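You operate a simulated robot arm through the tools that you are given. There is no shell and no other tool. Be economical: measure what you need, move in short steps, check, and stop when the job is done.

You are at the controls of a simulated robot arm. One attempt, no reset.

TASK
Toast the white slice from the rack on mark 4.
Fine: use the slot by the kettle; let it pop and stop steaming, then stand it back in its groove.

Only the result counts: the job must be done as asked and must still hold three seconds after the hand-in. Knocking over, shifting, dropping, spilling or breaking anything else fails it.

THE ROBOT
A 7-joint arm with a two-finger parallel gripper, fixed in place. Base frame: the origin is at the foot of the arm, x ahead of it, y to its left, z up; the work surface is at about z = 833. Readings come in mm, degrees, newtons and seconds.
With the tool pointing down near the work surface it reaches from about 300 to 700 mm from the base axis. Its first joint turns from -66.0 to 66.0 degrees. Payload 1.57 kg.
The tool frame sits at the grasp point between the pads (the TCP): z along the fingers, y along the line on which they close. The tips reach 30 mm beyond it. The gripper opens to 110 mm. The fingers are 24 mm wide and 12 mm thick; the gripper's body (48 by 112 mm) begins 78 mm behind the TCP.
Orientation is told as [roll, pitch, yaw] about the base's x, y, z axes, in that order, counted from this pose: with the fingers straight down and closing along the base's y, the tool's x points along the base's -x, its y along +y and its z along -z.

THE INTERFACE
- The arm moves only by the tool servo_tool. Its arguments are lists of equal length, an entry for each row: "translation": the shift along the base's x, y, z in units of 50 mm (1.0 is 50 mm), a list of three; "turn": the turn, a rotation vector about the base's x, y, z in units of 5 degrees (1.0 is 5 degrees), a list of three; "fingers": the closure in counts, from 0 (fully open) to 255 (shut). In form: {"translation": [[dx, dy, dz], ...], "turn": [[ax, ay, az], ...], "fingers": [fingers, ...]}. A call has 1 to 8 rows; each row shifts and turns the commanded pose from where the row before left it. A call with a number of a shift or a turn outside -1 to 1 is refused whole. Rows are played at 5 a second. More than 50 mm and 8.6 degrees between two rows, or a gripper value outside its range, and nothing of the call is played. A pose out of reach is approached as far as the arm can. The call stops where the force on the tool passes 40 N (or 10 N more than at its start, if that is more) or the arm is blocked; 0.2 s more then pass. Each finger travels about 108 mm/s and halts on what it meets, pressing with about 31 N; the grip force reading is that of the motor and also rises with nothing between the fingers. The clock runs only during rows and for 0.2 s after the last one: add rows that do not move to give the fingers time. It gives the time, the measured TCP pose, the force on the tool (base axes), the opening and the grip force at its end, in the units of the frame above (readings bear some noise), with the torque about the TCP (base axes, N m) and any sound that the robot's microphone picked up.
- Cameras (640 x 400 px; columns grow to the right, rows downward): "scene" is fixed at [151.1, -398.6, 1423.8]; the picture's right is [0.81, -0.59, 0.00], its down [-0.31, -0.42, -0.85] and it looks along [0.51, 0.69, -0.52] (base axes); focal length 241 px, centre (320, 200). "wrist" rides on the gripper at [70, 16, -141] in the tool frame; the picture's right is [-0.23, 0.97, 0.00], its down [-0.86, -0.20, -0.48] and it looks along [-0.47, -0.11, 0.88] (tool axes); focal length 222 px, centre (320, 200). There is no depth. A picture from a camera that has moved, and an enlarged one, comes with that camera's place and axes in the base frame and with its lens. The place of the scene camera against the robot may be out by one fixed shift of up to 25 mm in any direction.
- capture(camera): a new picture of that camera. It takes no simulated time.
- inspect(camera, box): a new picture of the part [left, top, right, bottom] of that camera's present view, enlarged. It takes no simulated time.
- hand_in(): hands the job in; it is judged then, once.

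Go step by step. Nothing tells you positions but the pictures and the camera data: compare them with the known pose of the tool, close in by small moves and look again before you grip or let go. The budget is 120 turns and 84 pictures, counting those below and the enlarged ones. Unless the task says otherwise, let go and move clear before handing in, and close with one line.

The tools are called after ">>>" by a JSON object that holds its "method" and its "body". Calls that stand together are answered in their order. servo_tool: Moves the arm, as the interface text tells. Its arguments: {"type":"object","properties":{"translation":{"type":"array","items":{"type":"array","items":{"type":"number"}}},"turn":{"type":"array","items":{"type":"array","items":{"type":"number"}}},"fingers":{"type":"array","items":{"type":"number"}}},"required":["translation","turn","fingers"]} The other tools are called the same way: capture (camera) takes a picture; inspect (camera, box) takes an enlarged picture of a part of a camera's view; hand_in () hands the job in.

At the start:

```text
clock: 0.0
ee_pos: [360.6, 11.2, 1302.6]
tcp_rot: [0.0, -0.1, 0.0]
ft_force: [-0.3, -0.6, 0.0]
wrist_torque: [-0.03, -0.01, 0.0]
grip_width: 109.8
finger_force: 0.1
```

scene: 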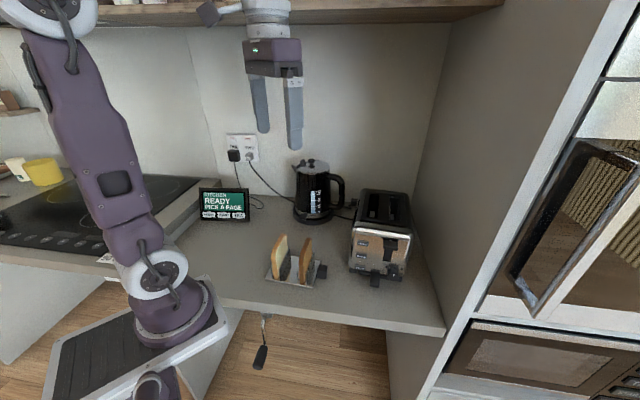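
wrist: 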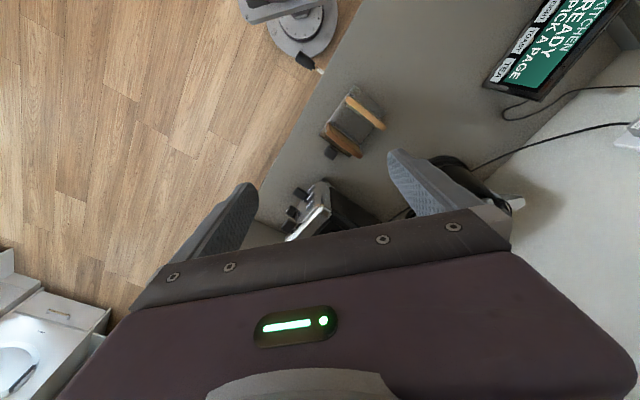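

I see a rack with two slices, a toaster, a kettle and a tablet on the counter. I'll take enlarged views of the rack and toaster first.

>>> {"method": "inspect", "body": {"camera": "scene", "box": [250, 220, 346, 300]}}

>>> {"method": "inspect", "body": {"camera": "scene", "box": [330, 180, 426, 300]}}

>>> {"method": "inspect", "body": {"camera": "scene", "box": [180, 170, 276, 230]}}

>>> {"method": "inspect", "body": {"camera": "wrist", "box": [240, 70, 420, 250]}}

```text
5.00 times, centred on (298, 260) of scene
camera zoom: at [151.1, -398.6, 1423.8], right [0.81, -0.59, 0.0], down [-0.31, -0.42, -0.85], along [0.51, 0.69, -0.52], focal length 1205 px, centre (430, -100)
```

zoom: 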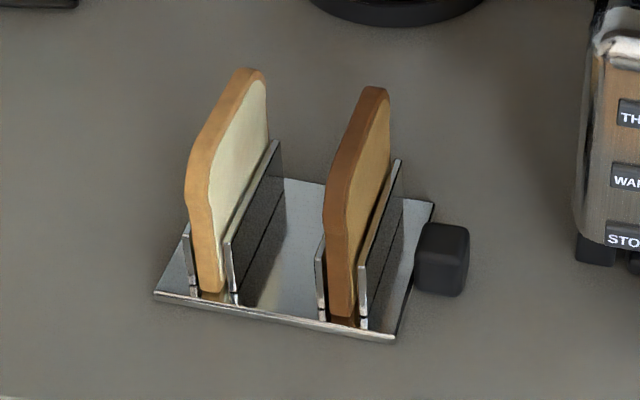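

```text
3.33 times, centred on (378, 240) of scene
camera zoom: at [151.1, -398.6, 1423.8], right [0.81, -0.59, 0.0], down [-0.31, -0.42, -0.85], along [0.51, 0.69, -0.52], focal length 804 px, centre (127, 67)
```

zoom: 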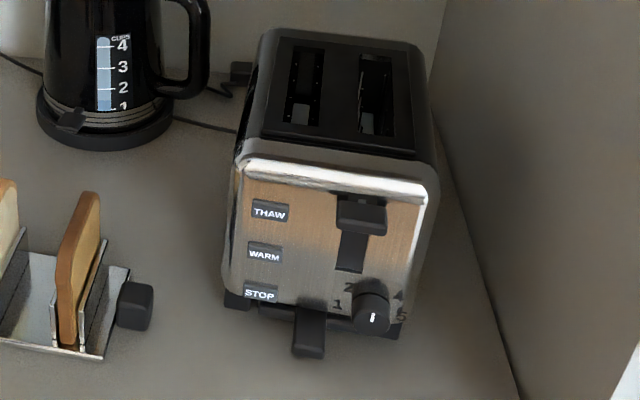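

```text
6.67 times, centred on (228, 200) of scene
camera zoom: at [151.1, -398.6, 1423.8], right [0.81, -0.59, 0.0], down [-0.31, -0.42, -0.85], along [0.51, 0.69, -0.52], focal length 1607 px, centre (933, 200)
```

zoom: 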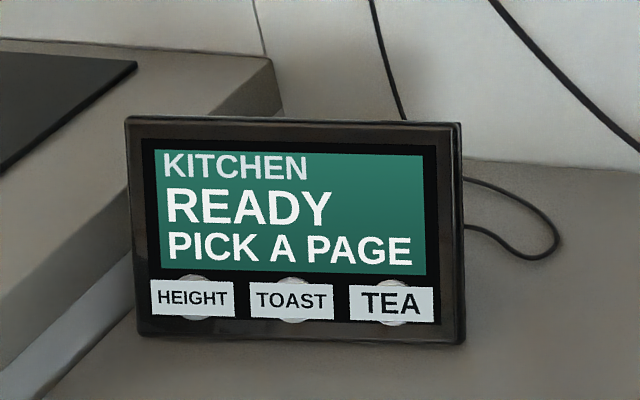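

```text
2.22 times, centred on (330, 160) of wrist
camera zoom: at [291.3, 27.8, 1443.6], right [0.23, 0.97, 0.0], down [0.86, -0.2, 0.48], along [0.47, -0.11, -0.88], focal length 494 px, centre (298, 289)
```

zoom: 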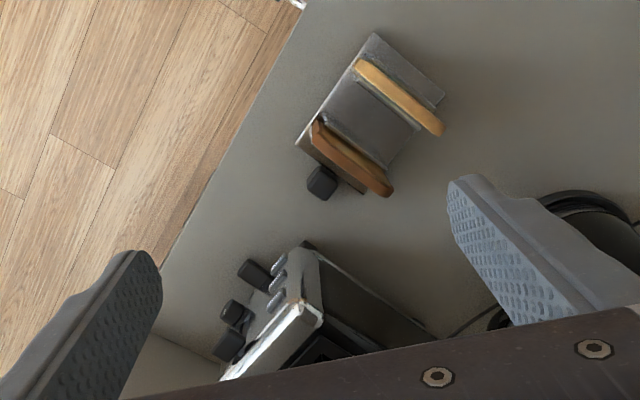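

The slices and toaster slots both seem to run about 39° from base x, with the kettle-side slot at +y. I'll yaw the tool to match and get a closer wrist view.

>>> {"method": "servo_tool", "body": {"translation": [[0.15, -0.35, -0.25], [0.15, -0.35, -0.25], [0.15, -0.35, -0.25], [0.15, -0.35, -0.25], [0.15, -0.35, -0.25], [0.15, -0.35, -0.25], [0.15, -0.35, -0.25], [0.15, -0.35, -0.25]], "turn": [[0, 0, 1], [0, 0, 1], [0, 0, 1], [0, 0, 1], [0, 0, 1], [0, 0, 1], [0, 0, 1], [0, 0, 1]], "fingers": [0, 0, 0, 0, 0, 0, 0, 0]}}

>>> {"method": "capture", "body": {"camera": "wrist"}}

```text
clock: 1.8
ee_pos: [421.3, -128.6, 1203.3]
tcp_rot: [0.0, 0.0, 40.1]
ft_force: [-0.5, 0.0, 0.3]
wrist_torque: [0.0, -0.02, -0.01]
grip_width: 110.0
finger_force: 0.0
```

```text
77 pictures are left
camera wrist: at [356.7, -160.6, 1344.6], right [-0.45, 0.89, 0.0], down [0.78, 0.4, 0.48], along [0.43, 0.22, -0.88], focal length 222 px, centre (320, 200)
```

wrist: 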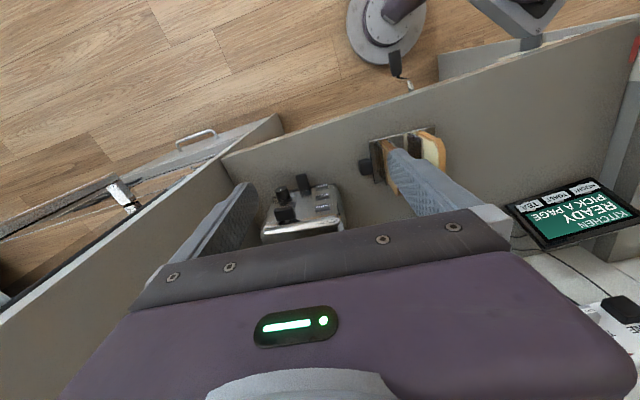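

>>> {"method": "inspect", "body": {"camera": "wrist", "box": [240, 160, 352, 245]}}

>>> {"method": "inspect", "body": {"camera": "scene", "box": [376, 255, 408, 285]}}

```text
4.71 times, centred on (296, 202) of wrist
camera zoom: at [356.7, -160.6, 1344.6], right [-0.45, 0.89, 0.0], down [0.78, 0.4, 0.48], along [0.43, 0.22, -0.88], focal length 1045 px, centre (433, 188)
```

zoom: 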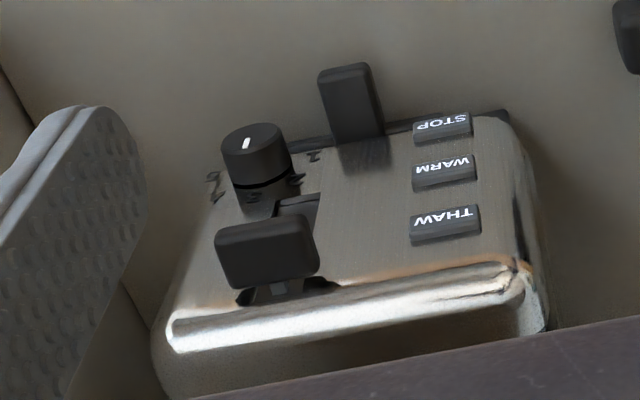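

```text
13.33 times, centred on (392, 270) of scene
camera zoom: at [151.1, -398.6, 1423.8], right [0.81, -0.59, 0.0], down [-0.31, -0.42, -0.85], along [0.51, 0.69, -0.52], focal length 3214 px, centre (-640, -733)
```

zoom: 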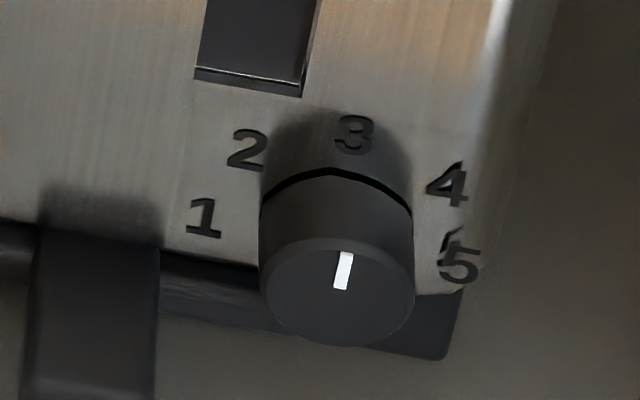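

The dial sits at about (605, −138, 875) and appears to point at 3. I'll tilt the tool 45° and back off for a view of the toaster's front.

>>> {"method": "servo_tool", "body": {"translation": [[0.226, -0.263, -0.55], [0.226, -0.263, -0.55], [0.226, -0.263, -0.55], [0.226, -0.263, -0.55], [0.226, -0.263, -0.55], [0.226, -0.263, -0.55], [0.226, -0.263, -0.55]], "turn": [[0.83, -0.99, 0], [0.83, -0.99, 0], [0.83, -0.99, 0], [0.83, -0.99, 0], [0.83, -0.99, 0], [0.83, -0.99, 0], [0.83, -0.99, 0]], "fingers": [0, 0, 0, 0, 0, 0, 0]}}

>>> {"method": "capture", "body": {"camera": "wrist"}}

>>> {"method": "capture", "body": {"camera": "scene"}}

```text
clock: 3.4
ee_pos: [502.3, -218.8, 1007.8]
tcp_rot: [-0.2, -45.3, 39.9]
ft_force: [0.7, -0.1, 0.8]
wrist_torque: [0.03, 0.03, 0.03]
grip_width: 109.8
finger_force: 0.1
```

```text
74 pictures are left
camera wrist: at [377.3, -301.2, 1058.0], right [-0.5, 0.85, 0.16], down [0.33, 0.02, 0.94], along [0.8, 0.53, -0.29], focal length 222 px, centre (320, 200)
```

wrist: 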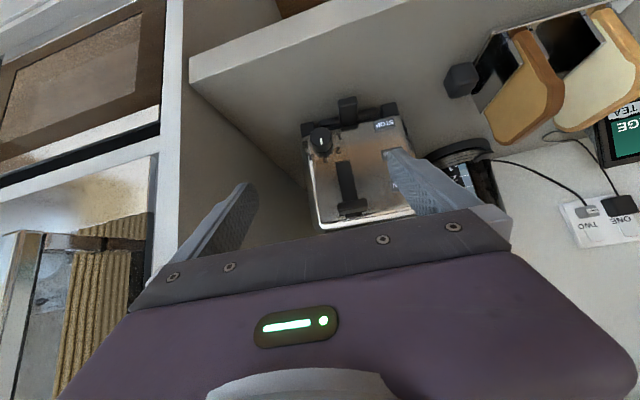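

```text
73 pictures are left
```

scene: 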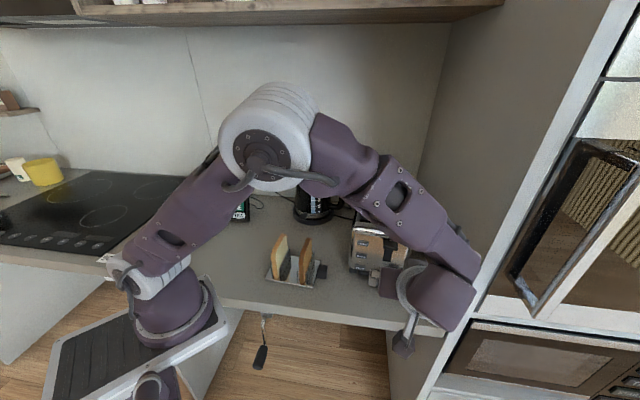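

>>> {"method": "inspect", "body": {"camera": "wrist", "box": [295, 90, 415, 235]}}

>>> {"method": "inspect", "body": {"camera": "wrist", "box": [296, 115, 346, 165]}}

```text
2.76 times, centred on (355, 162) of wrist
camera zoom: at [377.3, -301.2, 1058.0], right [-0.5, 0.85, 0.16], down [0.33, 0.02, 0.94], along [0.8, 0.53, -0.29], focal length 613 px, centre (223, 303)
```

zoom: 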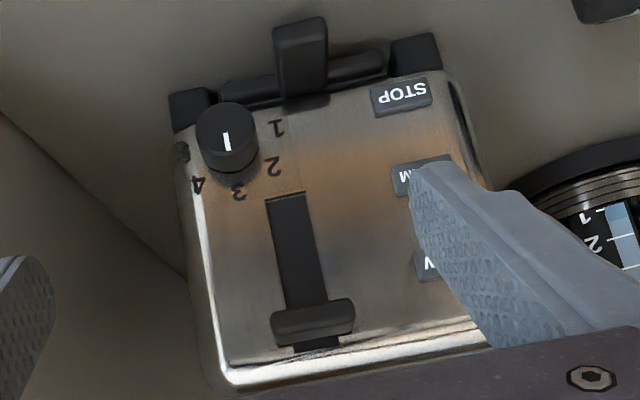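

```text
8.00 times, centred on (321, 140) of wrist
camera zoom: at [377.3, -301.2, 1058.0], right [-0.5, 0.85, 0.16], down [0.33, 0.02, 0.94], along [0.8, 0.53, -0.29], focal length 1777 px, centre (312, 680)
```

zoom: 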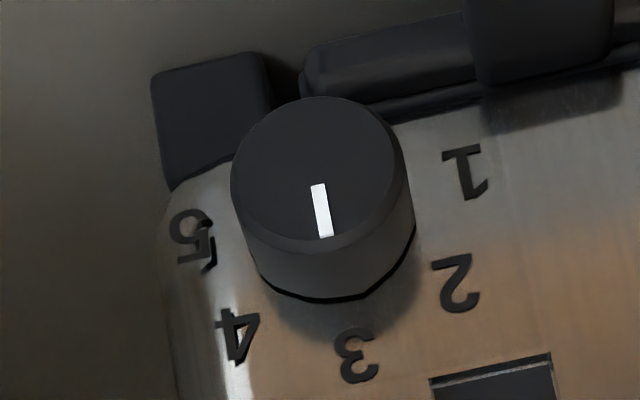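

The dial's front centre triangulates to about (599, −138, 884), with ~29 mm diameter and ~20 mm protrusion. It points at 3, so it needs about +47° around the toaster axis. I'll roll −25° around that axis and move to a pre-grip point.

>>> {"method": "servo_tool", "body": {"translation": [[0.126, 0.255, -0.252], [0.126, 0.255, -0.252], [0.126, 0.255, -0.252], [0.126, 0.255, -0.252], [0.126, 0.255, -0.252]], "turn": [[-0.767, -0.641, 0], [-0.767, -0.641, 0], [-0.767, -0.641, 0], [-0.767, -0.641, 0], [-0.767, -0.641, 0]], "fingers": [153, 153, 153, 153, 153]}}

>>> {"method": "capture", "body": {"camera": "wrist"}}

>>> {"method": "inspect", "body": {"camera": "scene", "box": [330, 200, 490, 320]}}

```text
clock: 4.6
ee_pos: [549.2, -174.9, 963.1]
tcp_rot: [-32.5, -40.1, 62.7]
ft_force: [0.4, 0.2, 1.2]
wrist_torque: [0.01, -0.02, 0.0]
grip_width: 44.1
finger_force: 0.0
out of reach, approached as far as the arm can: row 5
```

```text
70 pictures are left
camera wrist: at [411.8, -244.6, 1003.0], right [-0.5, 0.83, -0.26], down [0.07, 0.33, 0.94], along [0.86, 0.45, -0.22], focal length 222 px, centre (320, 200)
```

wrist: 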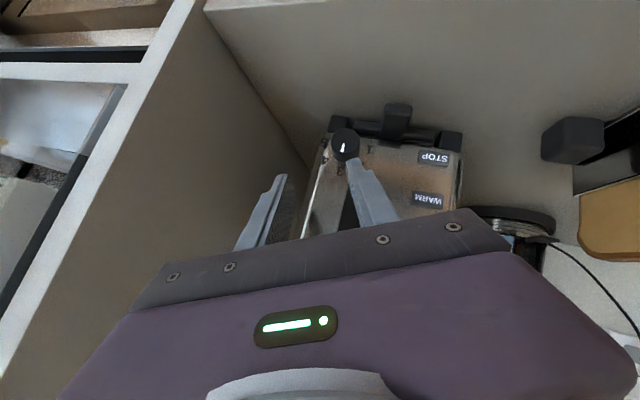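

```text
3.33 times, centred on (410, 260) of scene
camera zoom: at [151.0, -398.6, 1423.8], right [0.81, -0.59, 0.0], down [-0.31, -0.42, -0.85], along [0.51, 0.69, -0.52], focal length 804 px, centre (20, 0)
```

zoom: 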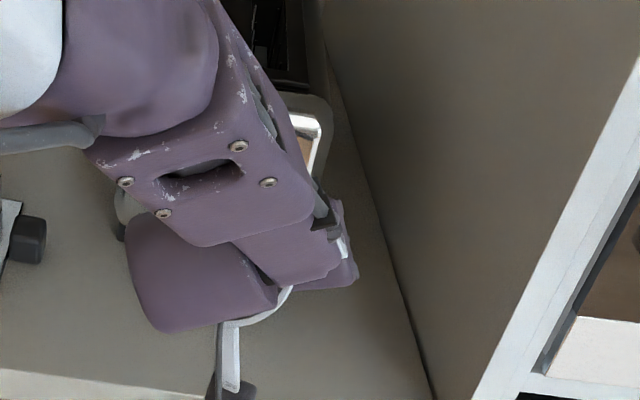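

Row 5 was out of reach, so I'll undo the roll and plan the dial turn with positive rolls instead.

>>> {"method": "servo_tool", "body": {"translation": [[0, 0, 0], [0, 0, 0], [0, 0, 0], [0, 0, 0], [0, 0, 0]], "turn": [[0.767, 0.641, 0], [0.767, 0.641, 0], [0.767, 0.641, 0], [0.767, 0.641, 0], [0.767, 0.641, 0]], "fingers": [153, 153, 153, 153, 153]}}

```text
clock: 5.8
ee_pos: [548.9, -173.5, 963.9]
tcp_rot: [0.1, -45.2, 40.0]
ft_force: [-0.2, 0.0, 0.4]
wrist_torque: [-0.01, 0.03, -0.01]
grip_width: 44.0
finger_force: 0.1
```

>>> {"method": "servo_tool", "body": {"translation": [[0.189, 0.131, -0.285], [0.189, 0.131, -0.285], [0.189, 0.131, -0.285]], "turn": [[0, 0, 0], [0, 0, 0], [0, 0, 0]], "fingers": [153, 153, 153]}}

>>> {"method": "inspect", "body": {"camera": "wrist", "box": [240, 90, 440, 240]}}

```text
clock: 6.6
ee_pos: [577.5, -156.6, 922.2]
tcp_rot: [-0.1, -45.2, 40.1]
ft_force: [-0.5, -0.5, -0.1]
wrist_torque: [0.0, -0.03, 0.03]
grip_width: 44.4
finger_force: 0.1
```

```text
2.67 times, centred on (340, 165) of wrist
camera zoom: at [452.7, -240.5, 972.9], right [-0.5, 0.85, 0.16], down [0.33, 0.02, 0.94], along [0.8, 0.53, -0.29], focal length 592 px, centre (267, 293)
```

zoom: 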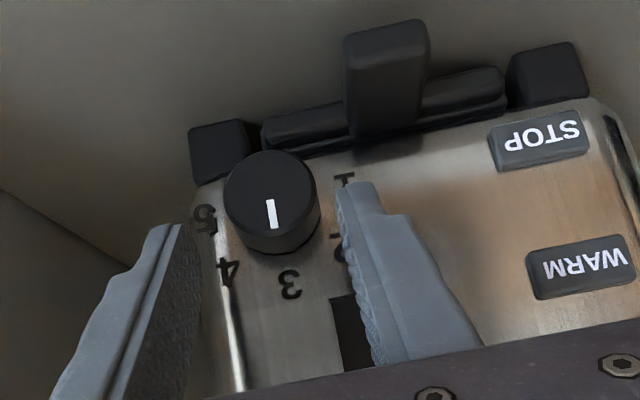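

>>> {"method": "servo_tool", "body": {"translation": [[0.135, 0.128, -0.205], [0.135, 0.128, -0.205]], "turn": [[0, 0, 0], [0, 0, 0]], "fingers": [153, 153]}}

>>> {"method": "inspect", "body": {"camera": "wrist", "box": [240, 90, 440, 240]}}

```text
clock: 7.2
ee_pos: [591.3, -143.1, 901.9]
tcp_rot: [0.0, -45.2, 40.0]
ft_force: [-6.3, -6.0, -2.1]
wrist_torque: [-0.08, 0.09, 0.22]
grip_width: 41.9
finger_force: 0.1
```

```text
2.67 times, centred on (340, 165) of wrist
camera zoom: at [466.5, -227.1, 952.0], right [-0.5, 0.85, 0.16], down [0.33, 0.02, 0.94], along [0.8, 0.53, -0.29], focal length 592 px, centre (267, 293)
```

zoom: 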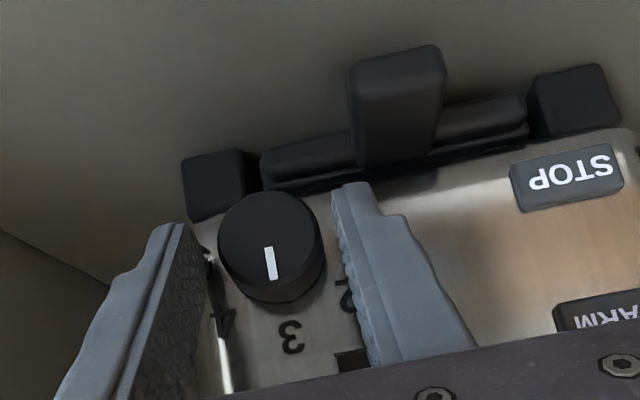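

Light contact with the toaster's face (about 9 N), so I'll back off 6 mm.

>>> {"method": "servo_tool", "body": {"translation": [[-0.1, -0.084, 0.0], [0, 0, 0]], "turn": [[0, 0, 0], [0, 0, 0]], "fingers": [153, 153]}}

>>> {"method": "inspect", "body": {"camera": "wrist", "box": [240, 90, 440, 240]}}

```text
clock: 7.8
ee_pos: [586.5, -147.4, 901.5]
tcp_rot: [0.0, -45.2, 40.2]
ft_force: [0.8, 0.3, 0.0]
wrist_torque: [-0.01, 0.01, 0.02]
grip_width: 44.0
finger_force: 0.1
```

```text
2.67 times, centred on (340, 165) of wrist
camera zoom: at [462.2, -230.5, 952.7], right [-0.5, 0.85, 0.16], down [0.33, 0.02, 0.94], along [0.8, 0.53, -0.29], focal length 592 px, centre (267, 293)
```

zoom: 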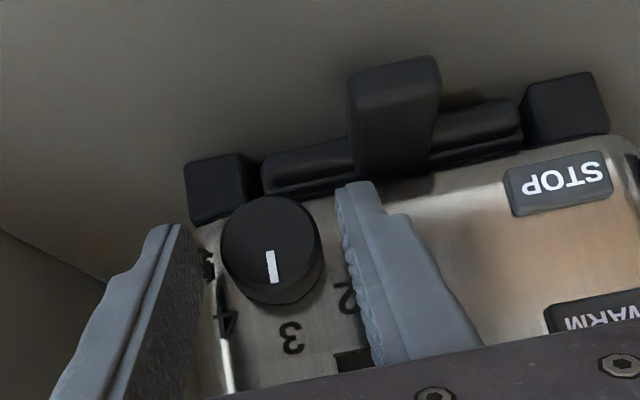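

>>> {"method": "servo_tool", "body": {"translation": [[0, 0, 0], [0, 0, 0], [0, 0, 0]], "turn": [[0, 0, 0], [0, 0, 0], [0, 0, 0]], "fingers": [170, 185, 200]}}

>>> {"method": "inspect", "body": {"camera": "wrist", "box": [240, 90, 440, 240]}}

```text
clock: 8.6
ee_pos: [586.3, -147.5, 902.7]
tcp_rot: [0.0, -45.2, 40.1]
ft_force: [-5.0, 3.6, 1.5]
wrist_torque: [0.08, 0.07, -0.01]
grip_width: 30.4
finger_force: 31.1
```

```text
2.67 times, centred on (340, 165) of wrist
camera zoom: at [461.9, -230.3, 952.7], right [-0.5, 0.85, 0.16], down [0.33, 0.02, 0.94], along [0.8, 0.53, -0.29], focal length 592 px, centre (267, 293)
```

zoom: 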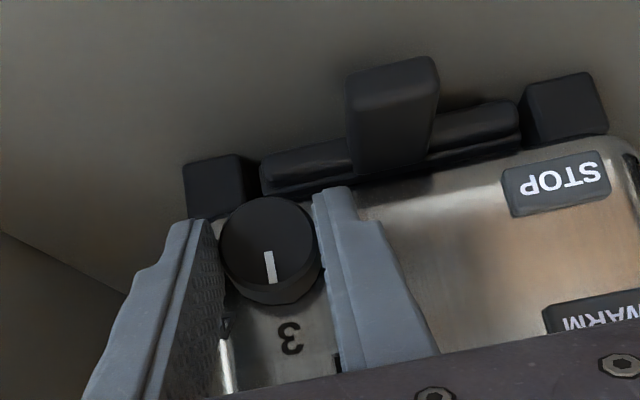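

The dial is gripped (30.4 mm). I'll turn +24° about its axis.

>>> {"method": "servo_tool", "body": {"translation": [[-0.012, 0.014, 0], [0.0183, -0.0218, -0.001], [0.0181, -0.0216, -0.0036], [0.0179, -0.0213, -0.006], [0.0175, -0.0208, -0.008], [0.017, -0.0202, -0.0104], [0, 0, 0]], "turn": [[0, 0, 0], [0.735, 0.617, 0], [0.735, 0.617, 0], [0.735, 0.617, 0], [0.735, 0.617, 0], [0.735, 0.617, 0], [0, 0, 0]], "fingers": [200, 200, 200, 200, 200, 200, 200]}}

>>> {"method": "inspect", "body": {"camera": "wrist", "box": [240, 90, 440, 240]}}

```text
clock: 10.2
ee_pos: [590.2, -151.1, 901.8]
tcp_rot: [32.4, -40.5, 17.7]
ft_force: [-6.2, 3.8, 22.1]
wrist_torque: [0.66, -0.45, -0.12]
grip_width: 30.5
finger_force: 30.8
```

```text
2.67 times, centred on (340, 165) of wrist
camera zoom: at [479.3, -252.0, 952.9], right [-0.41, 0.73, 0.54], down [0.56, -0.27, 0.78], along [0.72, 0.63, -0.31], focal length 592 px, centre (267, 293)
```

zoom: 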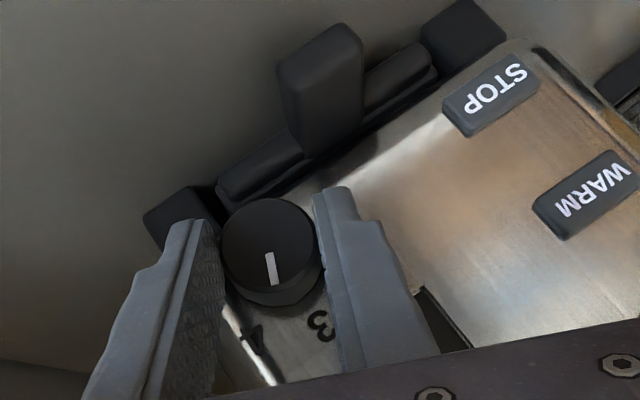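

>>> {"method": "servo_tool", "body": {"translation": [[0, 0, 0.02], [0, 0, 0]], "turn": [[0, 0, 0], [0, 0, 0]], "fingers": [200, 200]}}

>>> {"method": "capture", "body": {"camera": "scene"}}

```text
clock: 10.8
ee_pos: [589.0, -151.0, 900.8]
tcp_rot: [32.3, -40.3, 17.8]
ft_force: [-13.2, 5.0, 12.6]
wrist_torque: [0.44, -0.1, 0.07]
grip_width: 30.7
finger_force: 31.0
```

```text
63 pictures are left
```

scene: 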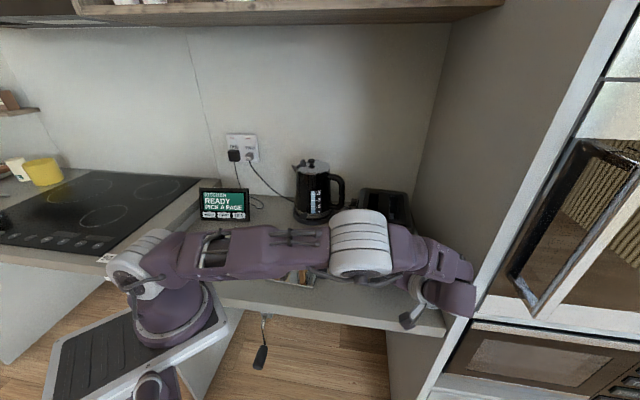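

>>> {"method": "inspect", "body": {"camera": "scene", "box": [250, 190, 490, 340]}}

```text
2.67 times, centred on (370, 265) of scene
camera zoom: at [150.5, -398.4, 1423.9], right [0.81, -0.59, 0.0], down [-0.31, -0.42, -0.85], along [0.51, 0.69, -0.52], focal length 643 px, centre (187, 27)
```

zoom: 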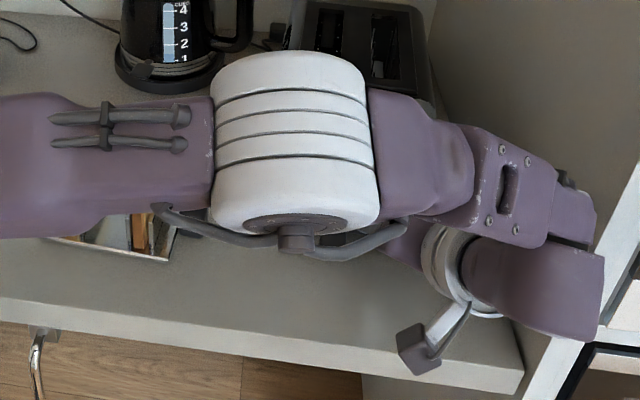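

The dial turned with the gripper, but the elbow has swung low. I'll release, roll back along the same arc and check.

>>> {"method": "servo_tool", "body": {"translation": [[0, 0, 0], [0, 0, 0], [-0.017, 0.0202, 0.0104], [-0.0175, 0.0208, 0.008], [-0.0179, 0.0213, 0.006], [-0.0181, 0.0216, 0.0036], [-0.0183, 0.0218, 0.001]], "turn": [[0, 0, 0], [0, 0, 0], [-0.735, -0.617, 0], [-0.735, -0.617, 0], [-0.735, -0.617, 0], [-0.735, -0.617, 0], [-0.735, -0.617, 0]], "fingers": [175, 155, 153, 153, 153, 153, 153]}}

>>> {"method": "inspect", "body": {"camera": "wrist", "box": [240, 90, 440, 240]}}

>>> {"method": "capture", "body": {"camera": "scene"}}

```text
clock: 12.4
ee_pos: [585.7, -147.1, 902.7]
tcp_rot: [-0.2, -45.2, 40.2]
ft_force: [0.1, 0.1, 0.3]
wrist_torque: [-0.03, -0.01, 0.02]
grip_width: 44.0
finger_force: 0.1
```

```text
2.67 times, centred on (340, 165) of wrist
camera zoom: at [461.5, -230.9, 953.6], right [-0.5, 0.85, 0.16], down [0.33, 0.02, 0.94], along [0.8, 0.53, -0.29], focal length 592 px, centre (267, 293)
```

zoom: 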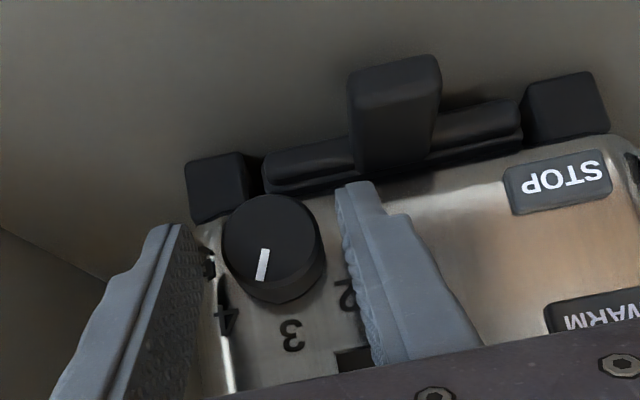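

```text
60 pictures are left
```

scene: 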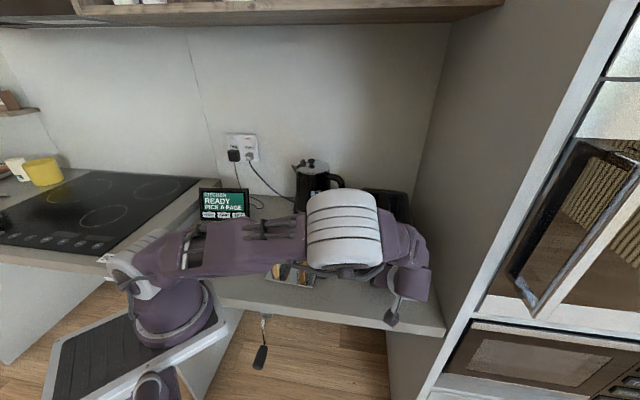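

The dial moved to about halfway between 3 and 4. I'll regrip and turn another ~26°.

>>> {"method": "servo_tool", "body": {"translation": [[0, 0, 0], [0, 0, 0], [0.0158, -0.0188, 0], [0.0158, -0.0188, 0], [0.0158, -0.0188, -0.002], [0.0155, -0.0185, -0.004], [0.015, -0.018, -0.005], [0, 0, 0]], "turn": [[0, 0, 0], [0, 0, 0], [0.797, 0.669, 0], [0.797, 0.669, 0], [0.797, 0.669, 0], [0.797, 0.669, 0], [0.797, 0.669, 0], [0, 0, 0]], "fingers": [180, 200, 200, 200, 200, 200, 200, 200]}}

>>> {"method": "inspect", "body": {"camera": "wrist", "box": [240, 90, 440, 240]}}

```text
clock: 14.2
ee_pos: [590.8, -153.0, 902.1]
tcp_rot: [34.7, -39.4, 16.0]
ft_force: [2.6, -0.9, 0.4]
wrist_torque: [0.02, -0.17, -0.68]
grip_width: 30.4
finger_force: 31.6
```

```text
2.67 times, centred on (340, 165) of wrist
camera zoom: at [480.4, -253.8, 954.3], right [-0.39, 0.72, 0.57], down [0.58, -0.29, 0.76], along [0.71, 0.63, -0.31], focal length 592 px, centre (267, 293)
```

zoom: 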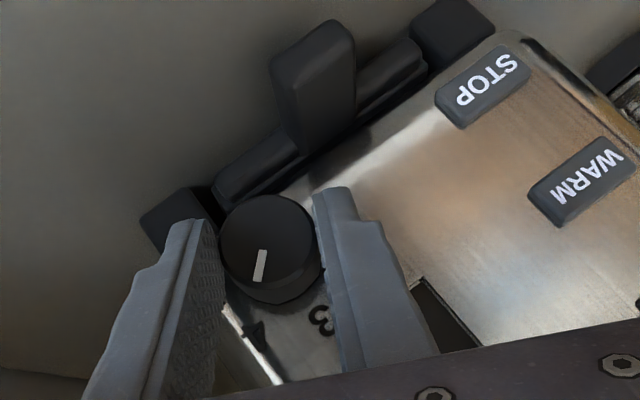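

Forces were low this time. I'll release, roll back along the arc and look at the pointer.

>>> {"method": "servo_tool", "body": {"translation": [[0, 0, 0], [0, 0, 0], [-0.015, 0.018, 0.005], [-0.0155, 0.0185, 0.004], [-0.0158, 0.0188, 0.002], [-0.0158, 0.0188, 0], [-0.0158, 0.0188, 0]], "turn": [[0, 0, 0], [0, 0, 0], [-0.797, -0.669, 0], [-0.797, -0.669, 0], [-0.797, -0.669, 0], [-0.797, -0.669, 0], [-0.797, -0.669, 0]], "fingers": [175, 155, 153, 153, 153, 153, 153]}}

>>> {"method": "inspect", "body": {"camera": "wrist", "box": [280, 120, 380, 220]}}

```text
clock: 15.8
ee_pos: [585.9, -146.4, 903.4]
tcp_rot: [-0.2, -45.2, 40.2]
ft_force: [1.0, -0.4, -0.4]
wrist_torque: [0.01, -0.02, -0.02]
grip_width: 44.0
finger_force: 0.1
```

```text
4.00 times, centred on (330, 170) of wrist
camera zoom: at [461.1, -230.5, 952.9], right [-0.5, 0.85, 0.16], down [0.33, 0.02, 0.94], along [0.8, 0.53, -0.29], focal length 888 px, centre (280, 320)
```

zoom: 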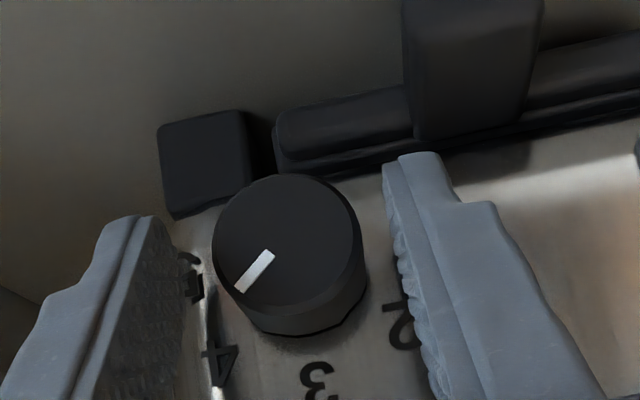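

>>> {"method": "servo_tool", "body": {"translation": [[-0.29, -0.24, 0.377], [-0.29, -0.24, 0.377], [-0.29, -0.24, 0.377]], "turn": [[0, 0, 0], [0, 0, 0], [0, 0, 0]], "fingers": [153, 100, 100]}}

>>> {"method": "inspect", "body": {"camera": "wrist", "box": [296, 115, 356, 175]}}

```text
clock: 16.6
ee_pos: [540.5, -183.1, 958.8]
tcp_rot: [-0.2, -45.2, 40.2]
ft_force: [1.3, 0.9, -0.2]
wrist_torque: [-0.01, -0.02, 0.02]
grip_width: 67.0
finger_force: 0.0
```

```text
6.67 times, centred on (326, 145) of wrist
camera zoom: at [415.8, -266.6, 1009.7], right [-0.5, 0.85, 0.16], down [0.33, 0.02, 0.94], along [0.8, 0.53, -0.29], focal length 1481 px, centre (280, 567)
```

zoom: 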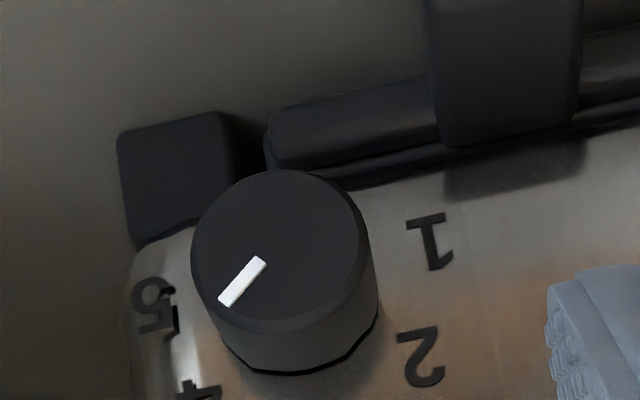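

The dial is now at mark 4, with the pointer about 50° from 3. Next I'll raise the arm, untilt and look at the rack from above.

>>> {"method": "servo_tool", "body": {"translation": [[-0.2, 0, 0.9], [-0.4, 0.694, 0.546], [-0.4, 0.694, 0.546], [-0.4, 0.694, 0.546], [-0.4, 0.694, 0.546], [-0.4, 0.694, 0.546], [-0.4, 0.694, 0.4], [-0.4, 0.694, 0.2]], "turn": [[0, 0, 0], [-0.83, 0.99, 0], [-0.83, 0.99, 0], [-0.83, 0.99, 0], [-0.83, 0.99, 0], [-0.83, 0.99, 0], [-0.83, 0.99, 0], [-0.83, 0.99, 0]], "fingers": [0, 0, 0, 0, 0, 0, 0, 0]}}

>>> {"method": "capture", "body": {"camera": "wrist"}}

>>> {"method": "capture", "body": {"camera": "scene"}}

```text
clock: 18.4
ee_pos: [390.7, 63.2, 1169.9]
tcp_rot: [-0.1, 0.0, 40.0]
ft_force: [1.1, -0.3, 0.4]
wrist_torque: [-0.03, -0.04, 0.02]
grip_width: 110.2
finger_force: 0.1
```

```text
56 pictures are left
camera wrist: at [328.5, 30.1, 1312.5], right [-0.45, 0.89, 0.0], down [0.78, 0.4, 0.48], along [0.43, 0.21, -0.88], focal length 222 px, centre (320, 200)
```

wrist: 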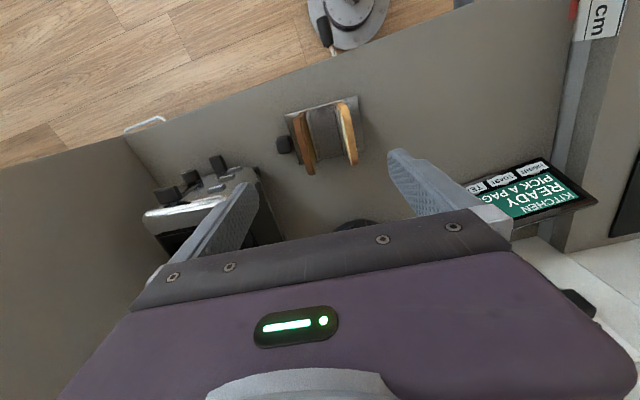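

```text
55 pictures are left
```

scene: 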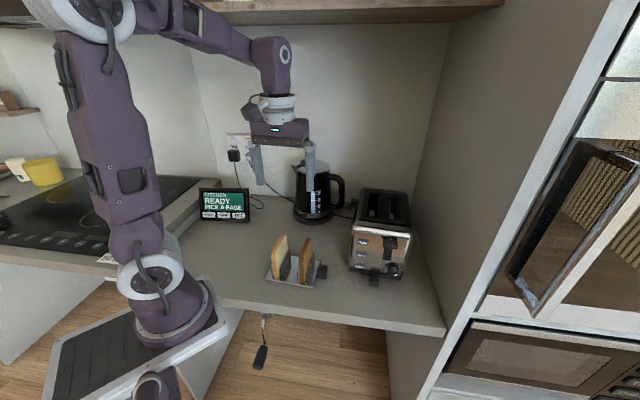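

>>> {"method": "inspect", "body": {"camera": "wrist", "box": [270, 85, 380, 185]}}

>>> {"method": "inspect", "body": {"camera": "scene", "box": [376, 255, 408, 285]}}

>>> {"method": "inspect", "body": {"camera": "scene", "box": [330, 180, 426, 300]}}

```text
4.00 times, centred on (325, 135) of wrist
camera zoom: at [328.5, 30.1, 1312.5], right [-0.45, 0.89, 0.0], down [0.78, 0.4, 0.48], along [0.43, 0.21, -0.88], focal length 888 px, centre (300, 460)
```

zoom: 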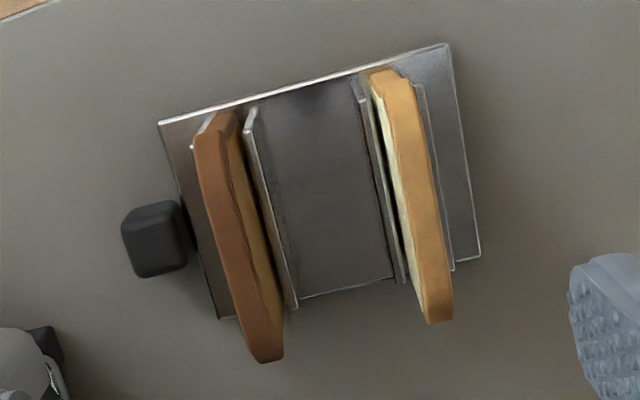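

```text
13.33 times, centred on (392, 270) of scene
camera zoom: at [151.0, -398.6, 1423.8], right [0.81, -0.59, 0.0], down [-0.31, -0.42, -0.85], along [0.51, 0.69, -0.52], focal length 3214 px, centre (-640, -733)
```

zoom: 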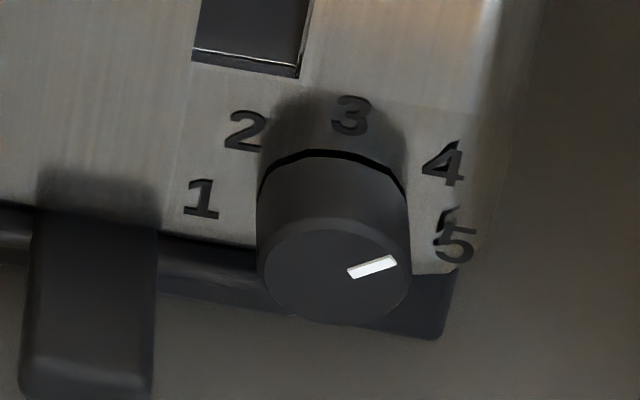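

```text
3.33 times, centred on (378, 240) of scene
camera zoom: at [151.0, -398.6, 1423.8], right [0.81, -0.59, 0.0], down [-0.31, -0.42, -0.85], along [0.51, 0.69, -0.52], focal length 804 px, centre (127, 67)
```

zoom: 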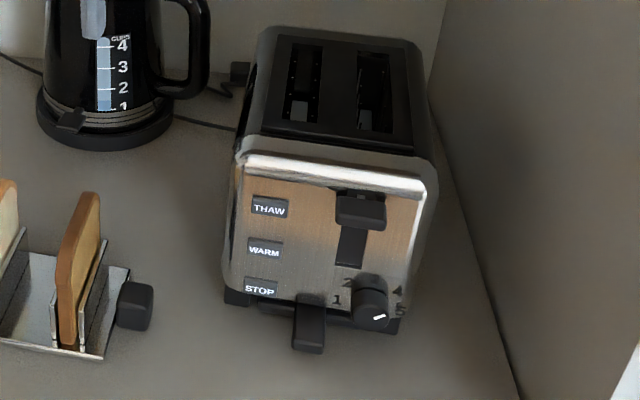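

>>> {"method": "inspect", "body": {"camera": "scene", "box": [382, 265, 402, 282]}}

```text
16.00 times, centred on (392, 274) of scene
camera zoom: at [151.0, -398.6, 1423.8], right [0.81, -0.59, 0.0], down [-0.31, -0.42, -0.85], along [0.51, 0.69, -0.52], focal length 3857 px, centre (-832, -976)
```

zoom: 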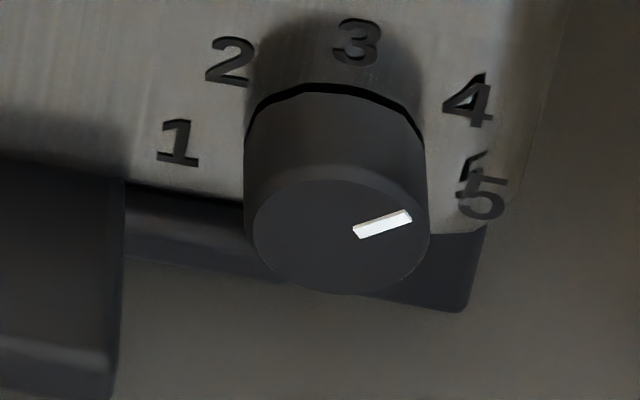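

The dial is at 4, about 52° from 3. The white slice lies along ~40.7°, centred near (384, 109). I'll descend to just above it with the fingers 60 mm apart.

>>> {"method": "servo_tool", "body": {"translation": [[-0.036, 0.229, -0.7], [-0.036, 0.229, -0.7], [-0.036, 0.229, -0.7], [-0.036, 0.229, -0.7]], "turn": [[0, 0, 0.14], [0, 0, 0], [0, 0, 0], [0, 0, 0]], "fingers": [116, 116, 116, 116]}}

>>> {"method": "capture", "body": {"camera": "wrist"}}

>>> {"method": "inspect", "body": {"camera": "scene", "box": [240, 160, 350, 300]}}

```text
clock: 19.4
ee_pos: [384.1, 104.5, 1033.4]
tcp_rot: [0.1, 0.0, 40.9]
ft_force: [-1.1, 1.1, 0.2]
wrist_torque: [0.01, 0.02, 0.0]
grip_width: 59.8
finger_force: 0.0
```

```text
50 pictures are left
camera wrist: at [320.5, 72.5, 1174.3], right [-0.46, 0.89, 0.0], down [0.78, 0.41, 0.48], along [0.42, 0.22, -0.88], focal length 222 px, centre (320, 200)
```

wrist: 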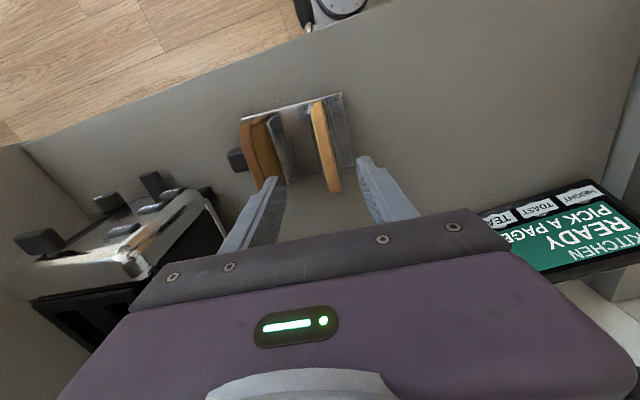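

```text
2.86 times, centred on (295, 230) of scene
camera zoom: at [151.1, -398.6, 1423.8], right [0.81, -0.59, 0.0], down [-0.31, -0.42, -0.85], along [0.51, 0.69, -0.52], focal length 689 px, centre (391, 114)
```

zoom: 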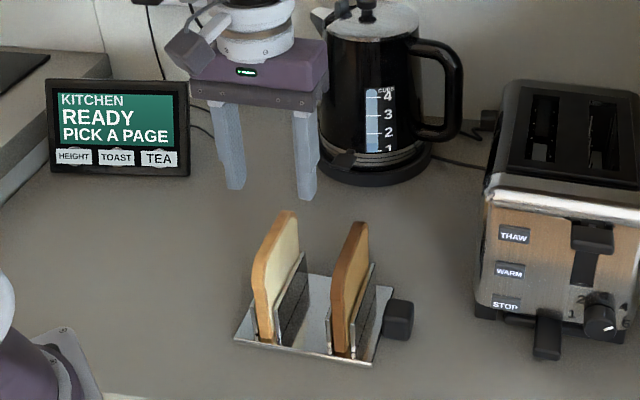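

>>> {"method": "inspect", "body": {"camera": "wrist", "box": [230, 85, 410, 225]}}

```text
2.86 times, centred on (320, 155) of wrist
camera zoom: at [320.5, 72.5, 1174.3], right [-0.46, 0.89, 0.0], down [0.78, 0.41, 0.48], along [0.42, 0.22, -0.88], focal length 635 px, centre (320, 329)
```

zoom: 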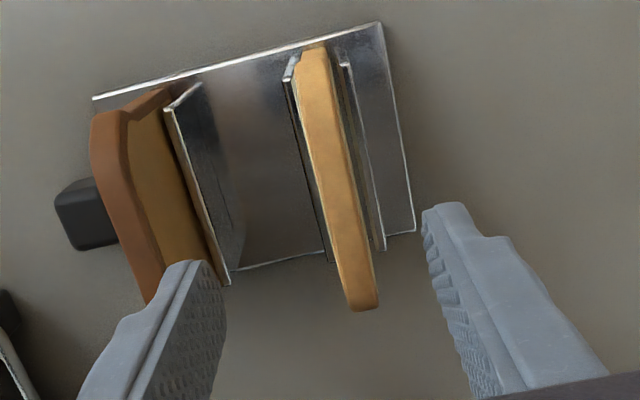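

>>> {"method": "servo_tool", "body": {"translation": [[-0.043, 0.059, -0.4], [-0.043, 0.059, -0.4], [0, 0, 0]], "turn": [[0, 0, 0], [0, 0, 0], [0, 0, 0]], "fingers": [130, 139, 139]}}

>>> {"method": "inspect", "body": {"camera": "wrist", "box": [230, 85, 410, 225]}}

>>> {"method": "inspect", "body": {"camera": "scene", "box": [240, 180, 340, 290]}}

```text
clock: 20.2
ee_pos: [380.4, 111.5, 991.0]
tcp_rot: [0.0, 0.0, 40.7]
ft_force: [0.2, -0.1, 0.2]
wrist_torque: [-0.02, 0.0, -0.01]
grip_width: 50.2
finger_force: 0.1
```

```text
2.86 times, centred on (320, 155) of wrist
camera zoom: at [317.0, 79.0, 1132.6], right [-0.46, 0.89, 0.0], down [0.78, 0.41, 0.48], along [0.42, 0.22, -0.88], focal length 635 px, centre (320, 329)
```

zoom: 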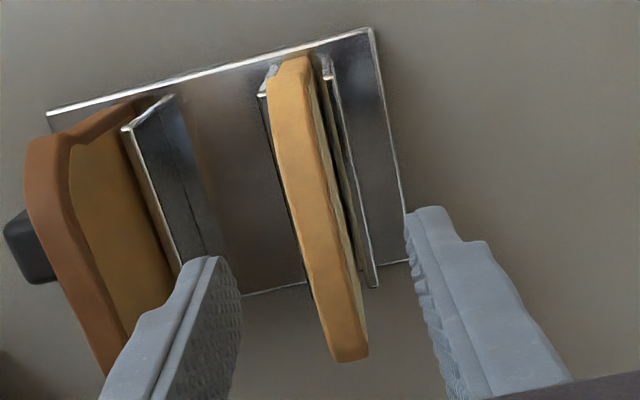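

```text
3.64 times, centred on (290, 235) of scene
camera zoom: at [151.1, -398.6, 1423.8], right [0.81, -0.59, 0.0], down [-0.31, -0.42, -0.85], along [0.51, 0.69, -0.52], focal length 877 px, centre (429, 73)
```

zoom: 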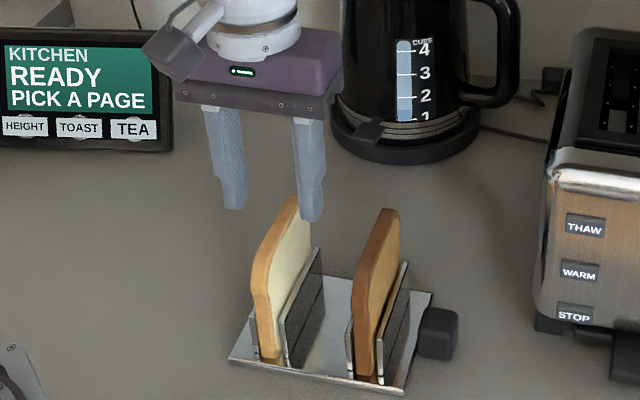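

Finger centre and slice line up. I'll descend so the tips overlap about 24 mm of the slice, then close.

>>> {"method": "servo_tool", "body": {"translation": [[0, 0, -0.45], [0, 0, -0.42], [0, 0, 0], [0, 0, 0], [0, 0, 0], [0, 0, 0]], "turn": [[0, 0, 0], [0, 0, 0], [0, 0, 0], [0, 0, 0], [0, 0, 0], [0, 0, 0]], "fingers": [139, 139, 139, 180, 215, 230]}}

>>> {"method": "inspect", "body": {"camera": "wrist", "box": [230, 85, 410, 225]}}

>>> {"method": "inspect", "body": {"camera": "scene", "box": [240, 180, 340, 290]}}

```text
clock: 21.6
ee_pos: [379.6, 111.6, 947.5]
tcp_rot: [0.0, 0.1, 40.7]
ft_force: [-0.3, -0.3, -0.2]
wrist_torque: [0.03, 0.0, 0.02]
grip_width: 12.4
finger_force: 14.1
```

```text
2.86 times, centred on (320, 155) of wrist
camera zoom: at [316.7, 79.4, 1088.6], right [-0.46, 0.89, 0.0], down [0.78, 0.41, 0.48], along [0.42, 0.22, -0.88], focal length 635 px, centre (320, 329)
```

zoom: 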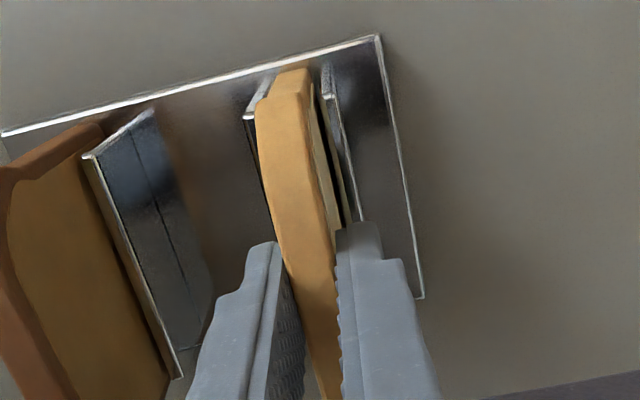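

```text
3.64 times, centred on (290, 235) of scene
camera zoom: at [151.1, -398.6, 1423.8], right [0.81, -0.59, 0.0], down [-0.31, -0.42, -0.85], along [0.51, 0.69, -0.52], focal length 877 px, centre (429, 73)
```

zoom: 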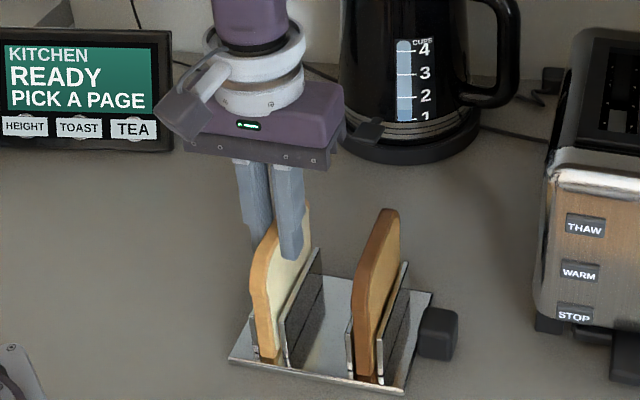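

Gripped at 12.4 mm, but the overlap is ~30 mm. I'll regrip 9 mm higher so the fingers stay well above the toaster top, then lift.

>>> {"method": "servo_tool", "body": {"translation": [[0, 0, 0], [0, 0, 0], [0, 0, 0.18], [0, 0, 0], [0, 0, 0], [0, 0, 0], [0, 0, 0.1], [0, 0, 0.3]], "turn": [[0, 0, 0], [0, 0, 0], [0, 0, 0], [0, 0, 0], [0, 0, 0], [0, 0, 0], [0, 0, 0], [0, 0, 0]], "fingers": [200, 180, 180, 220, 255, 255, 255, 255]}}

>>> {"method": "inspect", "body": {"camera": "scene", "box": [240, 180, 340, 290]}}

>>> {"method": "inspect", "body": {"camera": "wrist", "box": [230, 85, 410, 225]}}

```text
clock: 23.4
ee_pos: [379.3, 111.0, 976.5]
tcp_rot: [0.0, 0.1, 40.7]
ft_force: [-0.1, -0.3, -0.1]
wrist_torque: [0.0, 0.02, 0.02]
grip_width: 12.1
finger_force: 14.0
```

```text
3.64 times, centred on (290, 235) of scene
camera zoom: at [151.1, -398.6, 1423.8], right [0.81, -0.59, 0.0], down [-0.31, -0.42, -0.85], along [0.51, 0.69, -0.52], focal length 877 px, centre (429, 73)
```

zoom: 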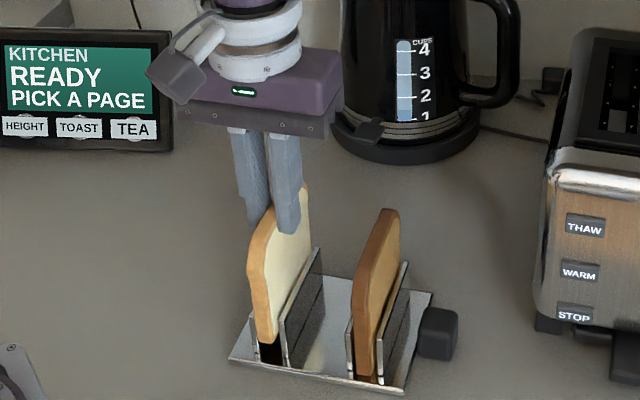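

```text
2.86 times, centred on (320, 155) of wrist
camera zoom: at [315.6, 77.5, 1117.8], right [-0.46, 0.89, 0.0], down [0.78, 0.41, 0.48], along [0.42, 0.22, -0.88], focal length 635 px, centre (320, 329)
```

zoom: 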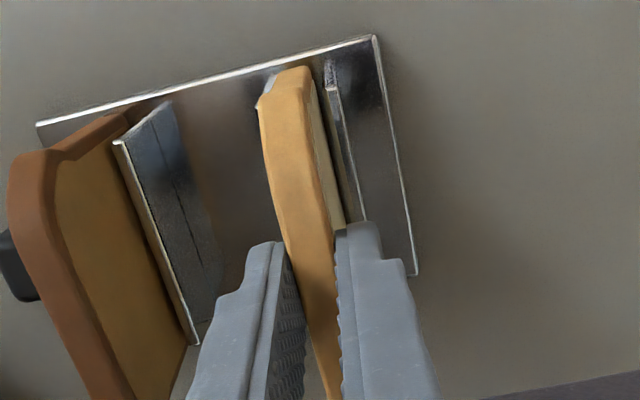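

Slice is lifted clear and held. I'll raise it to z≈1220 and carry it toward the toaster.

>>> {"method": "servo_tool", "body": {"translation": [[0, 0, 0.95], [0, 0, 1], [0, 0, 1], [0, 0, 1], [0, 0, 0.95], [0.8, -0.42, 0], [0.8, -0.42, 0], [0.8, -0.42, 0]], "turn": [[0, 0, 0], [0, 0, 0], [0, 0, 0], [0, 0, 0], [0, 0, 0], [0, 0, 0], [0, 0, 0], [0, 0, 0]], "fingers": [255, 255, 255, 255, 255, 255, 255, 255]}}

>>> {"method": "servo_tool", "body": {"translation": [[0.8, -0.42, 0], [0.8, -0.42, 0], [0, 0, 0]], "turn": [[0, 0, 0], [0, 0, 0], [0, 0, 0]], "fingers": [255, 255, 255]}}

>>> {"method": "capture", "body": {"camera": "wrist"}}

>>> {"method": "capture", "body": {"camera": "scene"}}

```text
clock: 25.2
ee_pos: [501.8, 47.4, 1220.8]
tcp_rot: [0.0, 0.0, 40.8]
ft_force: [1.1, -0.4, -0.8]
wrist_torque: [-0.03, 0.04, 0.01]
grip_width: 12.2
finger_force: 14.1
```

```text
clock: 26.0
ee_pos: [579.6, 6.1, 1221.7]
tcp_rot: [-0.1, 0.1, 40.8]
ft_force: [0.0, 0.3, -0.2]
wrist_torque: [0.0, 0.0, 0.03]
grip_width: 12.0
finger_force: 14.0
```

```text
41 pictures are left
camera wrist: at [516.2, -27.1, 1364.1], right [-0.46, 0.89, 0.0], down [0.78, 0.41, 0.48], along [0.42, 0.22, -0.88], focal length 222 px, centre (320, 200)
```

wrist: 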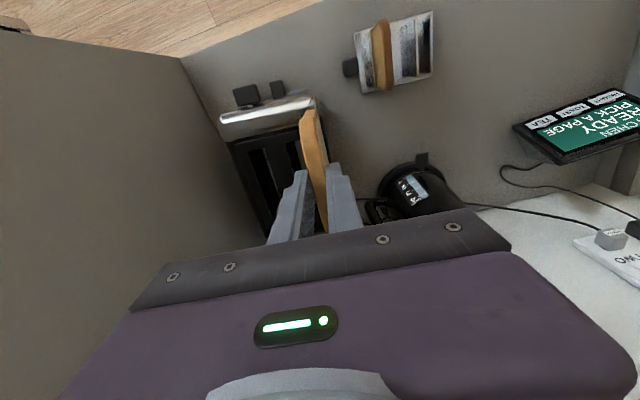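

```text
40 pictures are left
```

scene: 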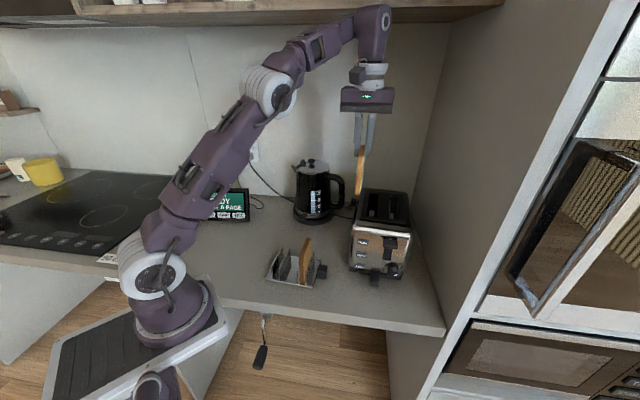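

>>> {"method": "inspect", "body": {"camera": "wrist", "box": [205, 80, 365, 245]}}

```text
2.42 times, centred on (285, 162) of wrist
camera zoom: at [516.2, -27.1, 1364.1], right [-0.46, 0.89, 0.0], down [0.78, 0.41, 0.48], along [0.42, 0.22, -0.88], focal length 538 px, centre (405, 291)
```

zoom: 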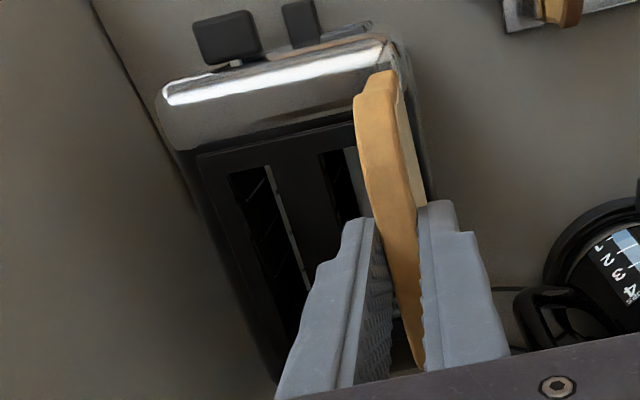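

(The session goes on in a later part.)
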